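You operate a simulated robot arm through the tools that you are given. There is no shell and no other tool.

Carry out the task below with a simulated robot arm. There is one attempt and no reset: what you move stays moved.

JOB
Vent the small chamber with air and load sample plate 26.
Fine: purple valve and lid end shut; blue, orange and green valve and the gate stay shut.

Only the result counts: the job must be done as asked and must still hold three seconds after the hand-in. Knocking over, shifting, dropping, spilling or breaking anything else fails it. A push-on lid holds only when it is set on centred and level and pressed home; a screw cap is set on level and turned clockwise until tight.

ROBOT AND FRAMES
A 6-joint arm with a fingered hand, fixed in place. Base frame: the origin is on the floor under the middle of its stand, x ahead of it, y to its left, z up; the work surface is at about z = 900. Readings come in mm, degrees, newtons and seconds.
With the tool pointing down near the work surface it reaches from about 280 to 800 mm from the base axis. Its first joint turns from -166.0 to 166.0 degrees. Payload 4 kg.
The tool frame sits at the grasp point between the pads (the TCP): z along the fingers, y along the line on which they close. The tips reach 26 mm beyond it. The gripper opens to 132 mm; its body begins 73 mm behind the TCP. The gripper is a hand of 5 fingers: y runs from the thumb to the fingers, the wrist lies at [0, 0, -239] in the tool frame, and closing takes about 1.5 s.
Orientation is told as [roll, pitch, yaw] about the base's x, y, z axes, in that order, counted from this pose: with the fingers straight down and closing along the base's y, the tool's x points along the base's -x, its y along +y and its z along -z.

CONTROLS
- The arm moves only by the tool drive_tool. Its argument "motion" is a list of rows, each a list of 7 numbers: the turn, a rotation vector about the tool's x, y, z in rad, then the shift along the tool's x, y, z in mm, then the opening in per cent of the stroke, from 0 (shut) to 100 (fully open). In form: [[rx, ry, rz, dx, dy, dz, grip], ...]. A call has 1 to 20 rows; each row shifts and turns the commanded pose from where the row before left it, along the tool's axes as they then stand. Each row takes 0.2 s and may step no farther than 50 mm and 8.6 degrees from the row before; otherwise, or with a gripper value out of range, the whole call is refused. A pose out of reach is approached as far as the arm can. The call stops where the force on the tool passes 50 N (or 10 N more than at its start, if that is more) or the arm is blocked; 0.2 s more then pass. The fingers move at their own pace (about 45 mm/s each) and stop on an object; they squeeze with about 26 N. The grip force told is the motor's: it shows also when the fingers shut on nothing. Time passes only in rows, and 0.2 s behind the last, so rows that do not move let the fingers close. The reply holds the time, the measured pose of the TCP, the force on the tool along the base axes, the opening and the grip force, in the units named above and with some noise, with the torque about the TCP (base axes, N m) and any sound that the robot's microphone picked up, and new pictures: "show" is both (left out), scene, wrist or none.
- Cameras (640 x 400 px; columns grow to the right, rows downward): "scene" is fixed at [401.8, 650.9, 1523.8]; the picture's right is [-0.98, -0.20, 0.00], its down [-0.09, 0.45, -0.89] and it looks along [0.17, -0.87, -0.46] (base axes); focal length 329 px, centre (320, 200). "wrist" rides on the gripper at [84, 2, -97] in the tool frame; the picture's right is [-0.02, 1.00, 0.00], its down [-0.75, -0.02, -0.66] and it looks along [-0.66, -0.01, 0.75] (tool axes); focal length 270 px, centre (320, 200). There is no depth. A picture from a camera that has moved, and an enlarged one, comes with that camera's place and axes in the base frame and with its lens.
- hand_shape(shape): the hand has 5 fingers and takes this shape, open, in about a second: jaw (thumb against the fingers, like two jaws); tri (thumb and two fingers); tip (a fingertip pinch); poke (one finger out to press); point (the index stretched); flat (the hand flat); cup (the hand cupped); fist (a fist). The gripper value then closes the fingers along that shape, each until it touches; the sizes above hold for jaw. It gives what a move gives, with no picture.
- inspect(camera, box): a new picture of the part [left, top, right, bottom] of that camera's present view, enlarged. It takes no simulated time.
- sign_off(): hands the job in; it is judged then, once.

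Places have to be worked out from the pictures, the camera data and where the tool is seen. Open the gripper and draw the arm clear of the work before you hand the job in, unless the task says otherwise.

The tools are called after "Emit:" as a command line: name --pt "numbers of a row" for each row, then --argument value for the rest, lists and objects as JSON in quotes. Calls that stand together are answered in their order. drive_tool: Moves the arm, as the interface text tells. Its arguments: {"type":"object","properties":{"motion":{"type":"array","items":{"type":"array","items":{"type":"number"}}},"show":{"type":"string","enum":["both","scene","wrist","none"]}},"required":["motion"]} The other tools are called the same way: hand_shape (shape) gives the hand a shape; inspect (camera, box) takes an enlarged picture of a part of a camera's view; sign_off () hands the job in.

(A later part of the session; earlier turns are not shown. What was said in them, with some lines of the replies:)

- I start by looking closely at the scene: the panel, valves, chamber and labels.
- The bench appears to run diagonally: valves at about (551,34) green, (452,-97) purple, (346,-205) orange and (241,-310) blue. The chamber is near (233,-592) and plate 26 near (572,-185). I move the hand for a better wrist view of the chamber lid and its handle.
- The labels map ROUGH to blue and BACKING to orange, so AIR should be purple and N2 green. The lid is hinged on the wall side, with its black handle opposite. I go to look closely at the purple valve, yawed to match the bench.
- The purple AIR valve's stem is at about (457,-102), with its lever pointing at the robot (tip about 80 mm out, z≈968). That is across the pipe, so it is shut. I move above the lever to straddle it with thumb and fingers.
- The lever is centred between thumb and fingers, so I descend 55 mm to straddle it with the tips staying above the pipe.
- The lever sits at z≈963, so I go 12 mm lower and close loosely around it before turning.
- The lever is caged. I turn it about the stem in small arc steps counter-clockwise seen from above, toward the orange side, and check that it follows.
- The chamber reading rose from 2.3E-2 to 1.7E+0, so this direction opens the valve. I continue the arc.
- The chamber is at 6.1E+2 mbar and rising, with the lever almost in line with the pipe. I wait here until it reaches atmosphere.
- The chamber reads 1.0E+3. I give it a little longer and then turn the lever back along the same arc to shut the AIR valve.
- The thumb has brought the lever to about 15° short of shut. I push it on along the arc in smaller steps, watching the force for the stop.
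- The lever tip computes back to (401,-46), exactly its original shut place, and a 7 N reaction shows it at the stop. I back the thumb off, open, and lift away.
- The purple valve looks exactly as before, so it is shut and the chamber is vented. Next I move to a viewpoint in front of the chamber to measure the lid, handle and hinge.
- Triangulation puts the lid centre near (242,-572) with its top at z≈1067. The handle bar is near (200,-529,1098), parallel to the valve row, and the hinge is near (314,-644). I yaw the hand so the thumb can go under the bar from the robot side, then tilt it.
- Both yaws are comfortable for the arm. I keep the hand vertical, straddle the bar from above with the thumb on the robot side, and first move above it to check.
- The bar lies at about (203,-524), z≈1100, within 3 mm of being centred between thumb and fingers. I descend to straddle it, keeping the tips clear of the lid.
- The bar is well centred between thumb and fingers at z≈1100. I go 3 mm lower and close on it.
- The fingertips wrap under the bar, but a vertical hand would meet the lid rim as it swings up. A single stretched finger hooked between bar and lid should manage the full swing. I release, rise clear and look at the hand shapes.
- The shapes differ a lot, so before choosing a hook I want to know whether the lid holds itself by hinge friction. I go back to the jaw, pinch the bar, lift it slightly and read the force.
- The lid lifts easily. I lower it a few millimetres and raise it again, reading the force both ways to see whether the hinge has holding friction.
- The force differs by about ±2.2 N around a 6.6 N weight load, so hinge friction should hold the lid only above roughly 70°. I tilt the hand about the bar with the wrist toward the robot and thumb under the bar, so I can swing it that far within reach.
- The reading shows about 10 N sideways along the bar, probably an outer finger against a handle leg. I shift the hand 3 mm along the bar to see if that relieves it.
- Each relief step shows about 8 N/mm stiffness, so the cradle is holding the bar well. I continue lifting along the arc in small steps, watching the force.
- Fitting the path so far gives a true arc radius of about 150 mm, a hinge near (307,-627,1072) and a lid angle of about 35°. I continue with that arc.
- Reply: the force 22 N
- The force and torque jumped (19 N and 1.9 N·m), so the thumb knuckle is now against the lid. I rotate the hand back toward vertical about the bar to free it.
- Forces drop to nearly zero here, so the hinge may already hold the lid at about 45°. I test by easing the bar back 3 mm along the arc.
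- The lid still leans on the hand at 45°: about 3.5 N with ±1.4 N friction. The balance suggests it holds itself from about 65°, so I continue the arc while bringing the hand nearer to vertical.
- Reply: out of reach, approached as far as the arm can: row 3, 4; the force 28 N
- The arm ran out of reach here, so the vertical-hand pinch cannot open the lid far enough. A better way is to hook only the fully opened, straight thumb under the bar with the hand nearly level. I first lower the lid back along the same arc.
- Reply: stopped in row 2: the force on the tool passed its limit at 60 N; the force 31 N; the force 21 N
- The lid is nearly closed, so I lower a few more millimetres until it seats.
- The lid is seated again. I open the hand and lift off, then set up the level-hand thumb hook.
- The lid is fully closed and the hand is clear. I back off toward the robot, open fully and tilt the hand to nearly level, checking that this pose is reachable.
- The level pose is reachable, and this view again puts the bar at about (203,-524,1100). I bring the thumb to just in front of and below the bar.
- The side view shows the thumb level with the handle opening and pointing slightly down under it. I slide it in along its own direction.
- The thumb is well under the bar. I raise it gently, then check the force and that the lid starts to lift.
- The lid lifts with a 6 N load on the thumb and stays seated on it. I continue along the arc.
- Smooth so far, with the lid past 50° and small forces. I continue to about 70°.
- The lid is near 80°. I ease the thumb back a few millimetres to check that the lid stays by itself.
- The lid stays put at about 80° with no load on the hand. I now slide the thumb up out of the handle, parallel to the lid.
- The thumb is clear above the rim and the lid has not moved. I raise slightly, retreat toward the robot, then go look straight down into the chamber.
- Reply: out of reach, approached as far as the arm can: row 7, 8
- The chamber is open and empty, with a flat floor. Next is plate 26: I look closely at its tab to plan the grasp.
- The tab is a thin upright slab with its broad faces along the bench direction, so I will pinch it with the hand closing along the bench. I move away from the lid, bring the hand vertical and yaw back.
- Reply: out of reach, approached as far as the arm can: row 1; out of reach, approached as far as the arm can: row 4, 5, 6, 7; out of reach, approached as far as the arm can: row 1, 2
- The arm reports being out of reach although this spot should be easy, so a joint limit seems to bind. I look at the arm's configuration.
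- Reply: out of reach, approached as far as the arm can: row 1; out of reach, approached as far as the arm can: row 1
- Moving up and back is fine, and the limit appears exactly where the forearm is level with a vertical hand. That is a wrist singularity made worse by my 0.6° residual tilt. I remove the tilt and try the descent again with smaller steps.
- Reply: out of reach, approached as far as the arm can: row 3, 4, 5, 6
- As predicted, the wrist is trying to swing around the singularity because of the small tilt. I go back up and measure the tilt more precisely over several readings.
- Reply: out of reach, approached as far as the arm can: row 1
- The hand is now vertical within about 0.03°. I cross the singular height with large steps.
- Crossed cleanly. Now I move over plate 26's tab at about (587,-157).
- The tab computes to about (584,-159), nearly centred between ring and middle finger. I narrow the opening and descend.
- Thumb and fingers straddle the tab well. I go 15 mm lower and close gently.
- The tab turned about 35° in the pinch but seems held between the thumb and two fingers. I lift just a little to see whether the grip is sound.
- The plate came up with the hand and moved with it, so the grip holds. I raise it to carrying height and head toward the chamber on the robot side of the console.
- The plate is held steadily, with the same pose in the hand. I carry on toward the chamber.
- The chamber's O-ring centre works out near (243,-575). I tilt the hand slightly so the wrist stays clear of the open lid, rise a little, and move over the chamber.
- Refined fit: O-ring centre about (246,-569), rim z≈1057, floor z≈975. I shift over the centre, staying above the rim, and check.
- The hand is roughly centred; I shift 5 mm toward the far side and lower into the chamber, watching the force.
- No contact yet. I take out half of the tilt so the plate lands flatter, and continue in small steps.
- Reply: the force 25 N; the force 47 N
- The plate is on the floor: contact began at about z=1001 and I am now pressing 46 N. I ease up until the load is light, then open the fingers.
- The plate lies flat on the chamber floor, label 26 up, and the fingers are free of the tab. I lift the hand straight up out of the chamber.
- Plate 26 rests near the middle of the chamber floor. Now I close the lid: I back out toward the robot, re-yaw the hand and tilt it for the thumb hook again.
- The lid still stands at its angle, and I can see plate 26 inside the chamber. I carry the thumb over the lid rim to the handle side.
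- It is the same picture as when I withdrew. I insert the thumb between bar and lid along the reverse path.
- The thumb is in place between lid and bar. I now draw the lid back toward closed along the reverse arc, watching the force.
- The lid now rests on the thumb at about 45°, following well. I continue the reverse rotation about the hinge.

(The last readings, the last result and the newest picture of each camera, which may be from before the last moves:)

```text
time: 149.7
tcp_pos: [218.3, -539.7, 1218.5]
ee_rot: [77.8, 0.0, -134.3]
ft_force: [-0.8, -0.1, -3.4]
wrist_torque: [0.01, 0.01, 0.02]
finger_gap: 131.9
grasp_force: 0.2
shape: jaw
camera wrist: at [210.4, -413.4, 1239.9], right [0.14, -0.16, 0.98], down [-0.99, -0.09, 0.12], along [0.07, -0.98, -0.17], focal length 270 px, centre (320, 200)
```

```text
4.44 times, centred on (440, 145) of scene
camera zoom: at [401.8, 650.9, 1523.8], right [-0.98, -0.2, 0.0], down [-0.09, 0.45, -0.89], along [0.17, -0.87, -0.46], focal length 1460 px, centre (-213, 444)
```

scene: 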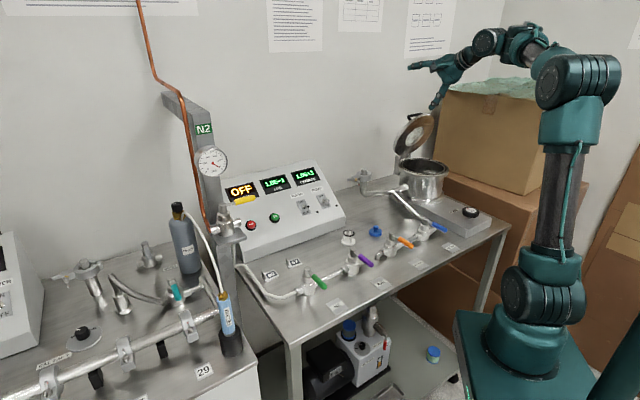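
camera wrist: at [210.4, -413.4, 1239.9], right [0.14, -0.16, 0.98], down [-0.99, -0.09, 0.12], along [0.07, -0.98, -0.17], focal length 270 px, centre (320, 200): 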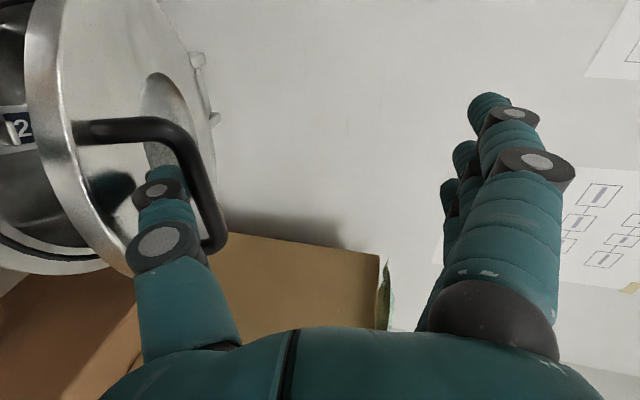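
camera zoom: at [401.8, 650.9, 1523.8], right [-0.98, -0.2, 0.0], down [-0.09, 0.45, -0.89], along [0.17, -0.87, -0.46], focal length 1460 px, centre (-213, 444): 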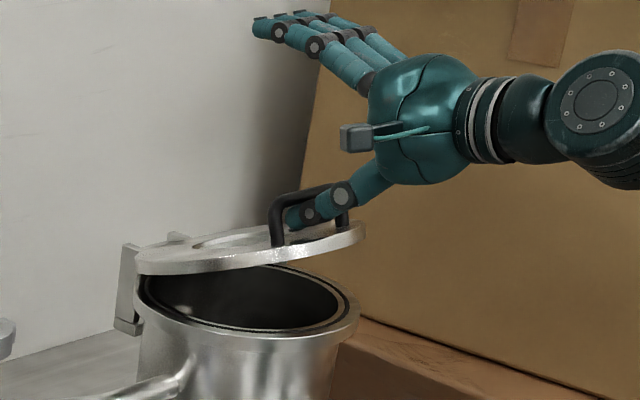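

Emit:
drive_tool --pt "-0.0436 0 0 0 -6.86 -4.76 100" --pt "-0.0436 0 0 0 -6.86 -4.76 100" --pt "-0.038 0 0 0 -6.0 -4.1 100" --pt "0 0 0 0 -6.1 -2.1 100" --pt "0 0 0 0 -6.2 -1.87 100" --pt "0 0 0 0 0 0 100" --show "wrist"

Emit:
inspect --camera "scene" --box '[400, 110, 480, 200]'

```text
time: 151.1
tcp_pos: [202.4, -525.1, 1187.4]
ee_rot: [85.0, 0.0, -134.4]
ft_force: [0.6, 1.1, -3.1]
wrist_torque: [0.07, -0.03, 0.02]
finger_gap: 132.0
grasp_force: 0.2
shape: jaw
camera wrist: at [193.1, -396.8, 1197.9], right [0.05, -0.08, 1.0], down [-1.0, -0.08, 0.04], along [0.08, -0.99, -0.08], focal length 270 px, centre (320, 200)
```

wrist: 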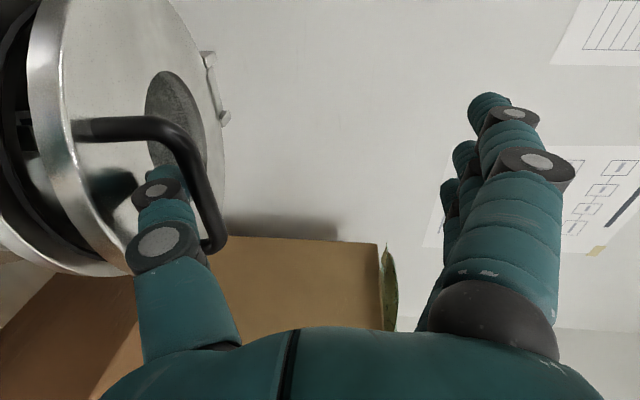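

```text
4.44 times, centred on (440, 155) of scene
camera zoom: at [401.8, 650.9, 1523.8], right [-0.98, -0.2, 0.0], down [-0.09, 0.45, -0.89], along [0.17, -0.87, -0.46], focal length 1460 px, centre (-213, 400)
```

zoom: 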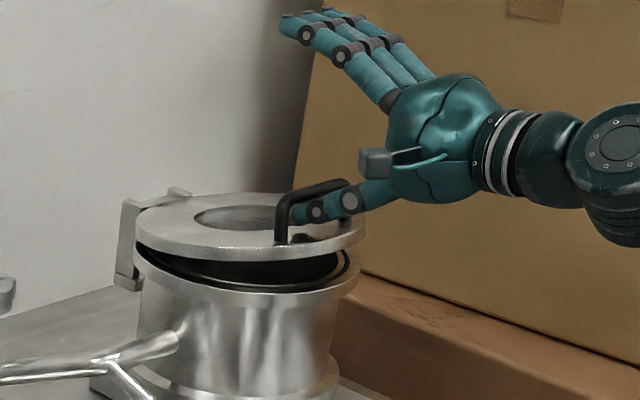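

Emit:
drive_tool --pt "0 0 0 0 -6.3 -1.56 100" --pt "0 0 0 0 -6.3 -1.25 100" --pt "0 0 0 0 -4.5 -0.8 100" --pt "0 0 0 0 -4 -0.6 100" --pt "0 0 0 0 0 0 100" --show "wrist"

Emit:
inspect --camera "scene" --box '[400, 110, 480, 200]'

Emit:
inspect --camera "wrist" --box '[0, 20, 280, 280]'

```text
time: 152.3
tcp_pos: [197.5, -519.8, 1169.3]
ee_rot: [85.0, 0.0, -134.3]
ft_force: [0.7, 1.5, -3.4]
wrist_torque: [0.06, 0.01, 0.02]
finger_gap: 131.9
grasp_force: 0.1
shape: jaw
camera wrist: at [188.8, -392.7, 1177.5], right [0.05, -0.08, 1.0], down [-1.0, -0.08, 0.04], along [0.08, -0.99, -0.08], focal length 270 px, centre (320, 200)
```

wrist: 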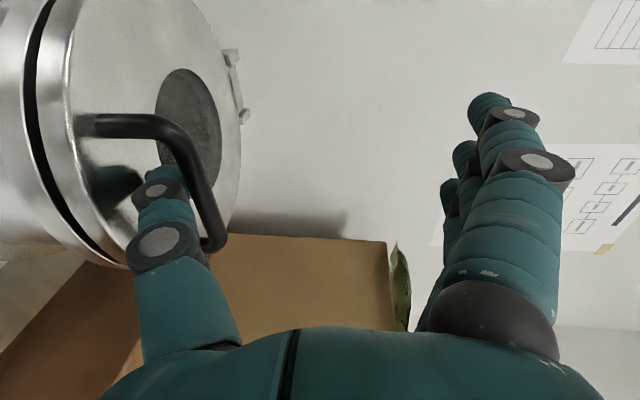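

```text
4.44 times, centred on (440, 155) of scene
camera zoom: at [401.8, 650.9, 1523.8], right [-0.98, -0.2, 0.0], down [-0.09, 0.45, -0.89], along [0.17, -0.87, -0.46], focal length 1460 px, centre (-213, 400)
```

zoom: 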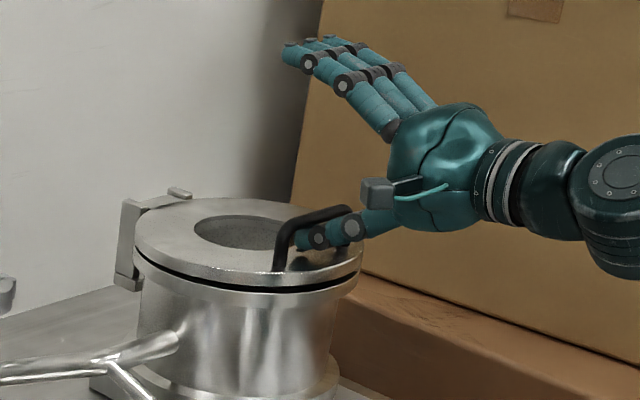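

```text
1.54 times, centred on (140, 150) of wrist
camera zoom: at [188.8, -392.7, 1177.5], right [0.05, -0.08, 1.0], down [-1.0, -0.08, 0.04], along [0.08, -0.99, -0.08], focal length 416 px, centre (597, 277)
```

zoom: 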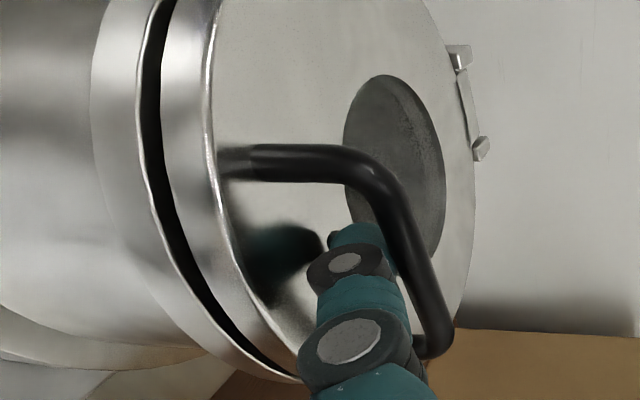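

Emit:
drive_tool --pt "0 0 0 0 -3 -0.4 100" --pt "0 0 0 0 -3 -0.3 100" --pt "0 0 0 0 0 0 100" --show "none"

Emit:
inspect --camera "wrist" --box '[0, 20, 280, 280]'

Emit:
drive_tool --pt "0 0 0 0 -2 -0.2 100" --pt "0 0 0 0 -2 -0.2 100" --pt "0 0 0 0 0 0 100" --show "none"

Emit:
inspect --camera "wrist" --box '[0, 20, 280, 280]'

Emit:
inspect --camera "scene" --box '[400, 110, 480, 200]'

```text
time: 153.1
tcp_pos: [198.4, -518.7, 1162.1]
ee_rot: [85.0, -0.1, -134.3]
ft_force: [-0.2, 1.4, -1.6]
wrist_torque: [0.04, 0.0, 0.0]
finger_gap: 131.9
grasp_force: 0.1
shape: jaw
```

```text
1.54 times, centred on (140, 150) of wrist
camera zoom: at [188.3, -392.0, 1172.1], right [0.05, -0.07, 1.0], down [-1.0, -0.08, 0.04], along [0.08, -0.99, -0.08], focal length 416 px, centre (597, 277)
```

zoom: 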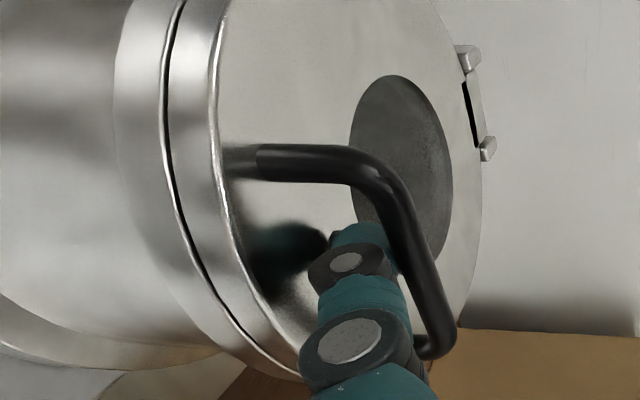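

```text
time: 153.9
tcp_pos: [197.4, -518.6, 1158.2]
ee_rot: [85.0, 0.0, -134.4]
ft_force: [0.3, -0.6, 0.9]
wrist_torque: [0.01, 0.0, -0.01]
finger_gap: 131.7
grasp_force: 0.1
shape: jaw
```

```text
1.54 times, centred on (140, 150) of wrist
camera zoom: at [187.7, -391.0, 1168.3], right [0.05, -0.08, 1.0], down [-1.0, -0.08, 0.04], along [0.08, -0.99, -0.08], focal length 416 px, centre (597, 277)
```

zoom: 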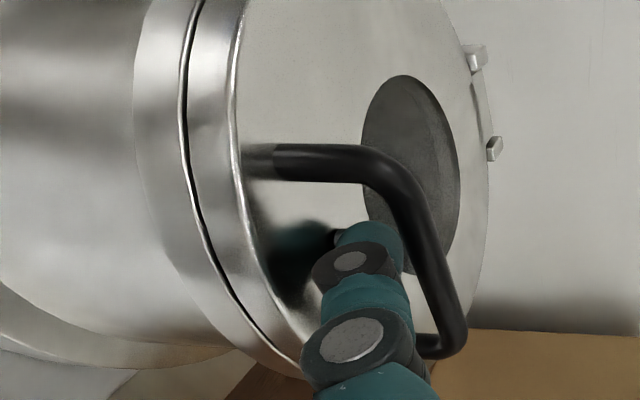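

```text
4.44 times, centred on (440, 155) of scene
camera zoom: at [401.8, 650.9, 1523.8], right [-0.98, -0.2, 0.0], down [-0.09, 0.45, -0.89], along [0.17, -0.87, -0.46], focal length 1460 px, centre (-213, 400)
```

zoom: 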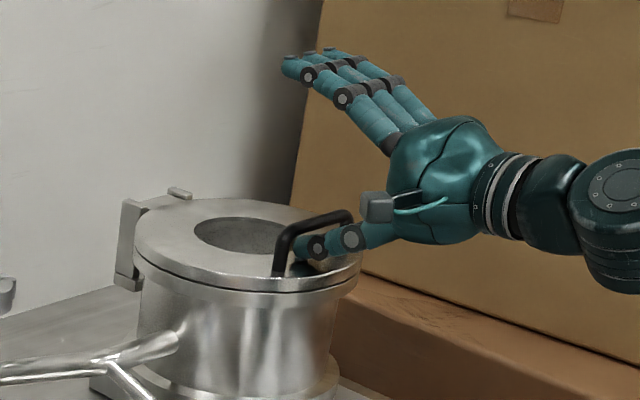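

The lid is seated: the seam is thin and the thumb is unloaded. I slide the thumb back out along its direction.

Emit:
drive_tool --pt "0 0 0 0 1.5 0 100" --pt "0 0 0 0 3.8 -8.2 100" --pt "0 0 0 0 2.5 -8.6 100" --pt "0 0 0 0 6.3 -13.6 100" --pt "0 0 0 0 6.3 -13.6 100" --pt "0 0 0 0 6.3 -13.6 100" --pt "0 0 0 0 0 0 100" --show "both"

Emit:
inspect --camera "wrist" --box '[40, 60, 280, 260]'

Emit:
inspect --camera "scene" --box '[380, 90, 500, 220]'

```text
time: 155.5
tcp_pos: [157.9, -481.4, 1191.5]
ee_rot: [85.0, 0.1, -134.2]
ft_force: [0.5, -0.4, 0.2]
wrist_torque: [-0.04, 0.02, 0.01]
finger_gap: 132.2
grasp_force: 0.0
shape: jaw
camera wrist: at [148.0, -353.6, 1200.2], right [0.05, -0.08, 1.0], down [-1.0, -0.08, 0.04], along [0.08, -0.99, -0.08], focal length 270 px, centre (320, 200)
```

scene: 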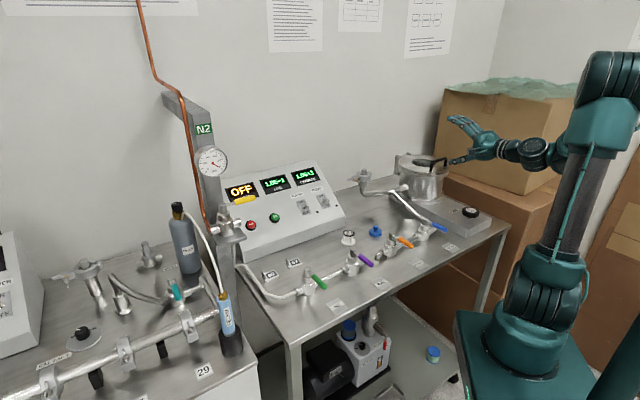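
wrist: 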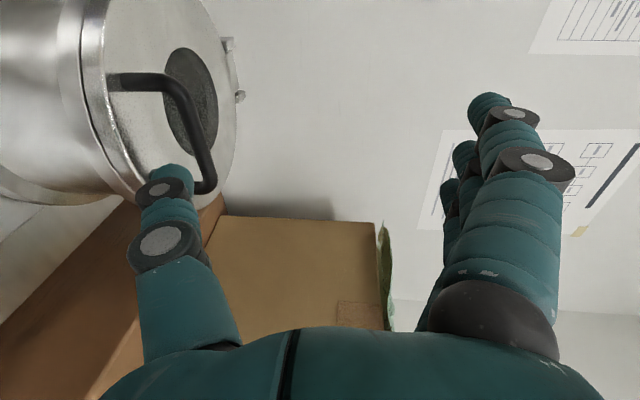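

```text
2.00 times, centred on (160, 160) of wrist
camera zoom: at [148.0, -353.6, 1200.2], right [0.05, -0.08, 1.0], down [-1.0, -0.08, 0.04], along [0.08, -0.99, -0.08], focal length 541 px, centre (640, 280)
```

zoom: 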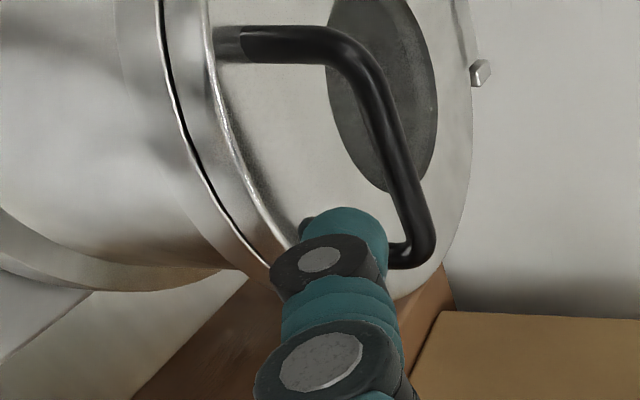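

```text
3.08 times, centred on (440, 155) of scene
camera zoom: at [401.8, 650.9, 1523.8], right [-0.98, -0.2, 0.0], down [-0.09, 0.45, -0.89], along [0.17, -0.87, -0.46], focal length 1011 px, centre (-49, 338)
```

zoom: 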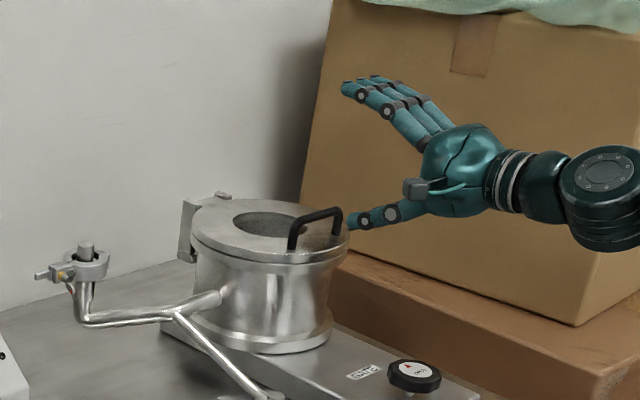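

The lid looks exactly as it did at the start. I take the same enlarged views as the initial ones to compare lid, handle, valves and plates.

Emit:
inspect --camera "scene" --box '[340, 140, 500, 260]'

Emit:
inspect --camera "scene" --box '[230, 220, 390, 330]'

Emit:
inspect --camera "scene" --box '[210, 140, 350, 240]'

```text
3.33 times, centred on (420, 200) of scene
camera zoom: at [401.8, 650.9, 1523.8], right [-0.98, -0.2, 0.0], down [-0.09, 0.45, -0.89], along [0.17, -0.87, -0.46], focal length 1095 px, centre (-13, 200)
```

zoom: 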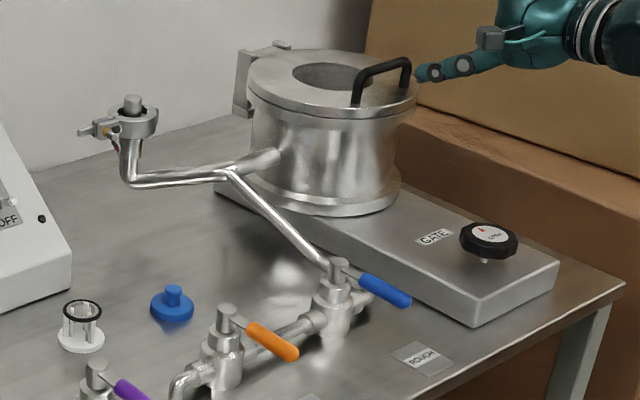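

```text
3.64 times, centred on (310, 275) of scene
camera zoom: at [401.8, 650.9, 1523.8], right [-0.98, -0.2, 0.0], down [-0.09, 0.45, -0.89], along [0.17, -0.87, -0.46], focal length 1195 px, centre (356, -73)
```

zoom: 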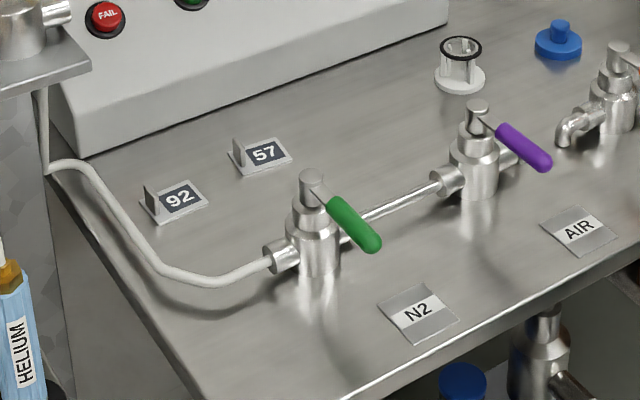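

```text
4.00 times, centred on (280, 190) of scene
camera zoom: at [401.8, 650.9, 1523.8], right [-0.98, -0.2, 0.0], down [-0.09, 0.45, -0.89], along [0.17, -0.87, -0.46], focal length 1314 px, centre (480, 240)
```

zoom: 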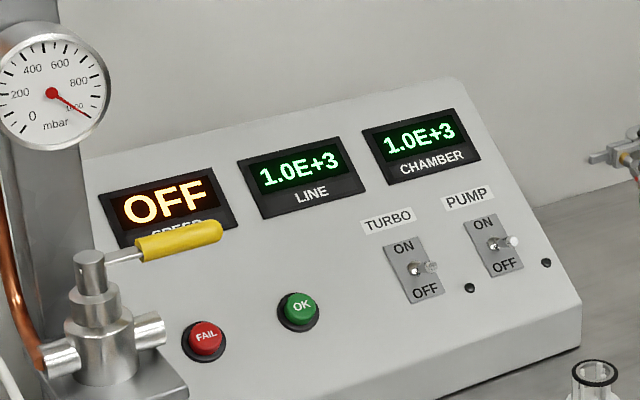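

All views match the initial state apart from plate 26 being in the chamber: lid shut, valves in place, chamber at 1.0E+3. I draw the arm clear, upward and sideways.

Emit:
drive_tool --pt "0 0 0 0 15 -10 100" --pt "0 0 0 10 35 -10 100" --pt "0 0 0 20 35 -5 100" --pt "0 0 0 25 30 0 100" --pt "0 0 0 25 20 0 100" --pt "0 0 0 0 0 0 100" --pt "0 0 0 0 0 0 100" --show "both"

Emit:
inspect --camera "scene" --box '[340, 140, 500, 260]'

```text
time: 157.1
tcp_pos: [202.4, -415.6, 1327.1]
ee_rot: [85.0, 0.0, -134.3]
ft_force: [-0.7, -0.6, -0.2]
wrist_torque: [-0.02, 0.02, 0.0]
finger_gap: 131.9
grasp_force: 0.1
shape: jaw
camera wrist: at [193.8, -287.2, 1336.8], right [0.05, -0.08, 1.0], down [-1.0, -0.08, 0.04], along [0.08, -0.99, -0.08], focal length 270 px, centre (320, 200)
```

scene: 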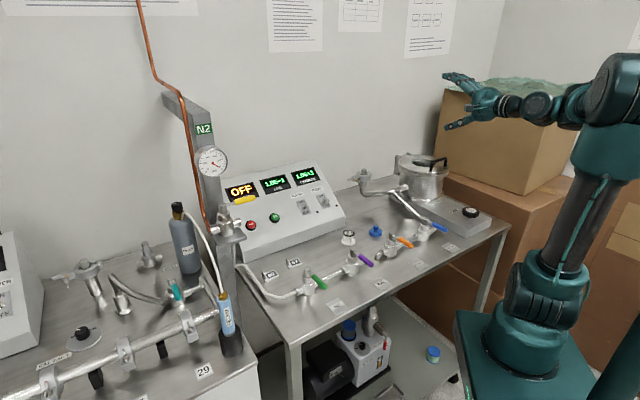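
wrist: 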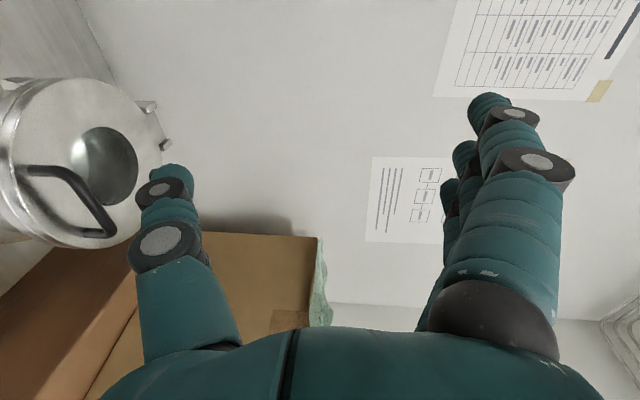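

```text
3.33 times, centred on (420, 200) of scene
camera zoom: at [401.8, 650.9, 1523.8], right [-0.98, -0.2, 0.0], down [-0.09, 0.45, -0.89], along [0.17, -0.87, -0.46], focal length 1095 px, centre (-13, 200)
```

zoom: 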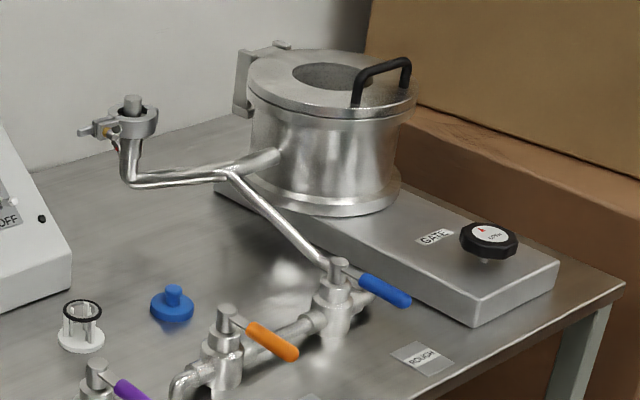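

The chamber was vented with air and reads 1.0E+3. Plate 26 lies inside under the shut lid, the purple valve is shut, the other valves and gate were never touched, and the hand is open and clear. I hand the job in.

Emit:
sign_off

```text
The job is handed in.
```

I vented the chamber with air through the purple valve, put plate 26 inside and closed the lid. The job is handed in, and no verdict was shown to me.

- **Venting:** The chamber display rose from 2.3E-2 to 1.0E+3. I then turned the purple valve back to its original shut position.
- **Plate 26:** It lies flat near the middle of the chamber floor with the label up. It turned in the grip while I picked it up, so it is not square to the bench.
- **Lid:** It is seated and looks the same as in the starting picture. On the first try I could not open it far enough and closed it again. During that try one move stopped when the force on the hand passed its limit (60 N). I saw no damage.
- **Everything else:** The blue, orange and green valves and the gate were not touched. Plates 57 and 92 and the other items on the bench look unmoved.

The hand is open and clear of the work.
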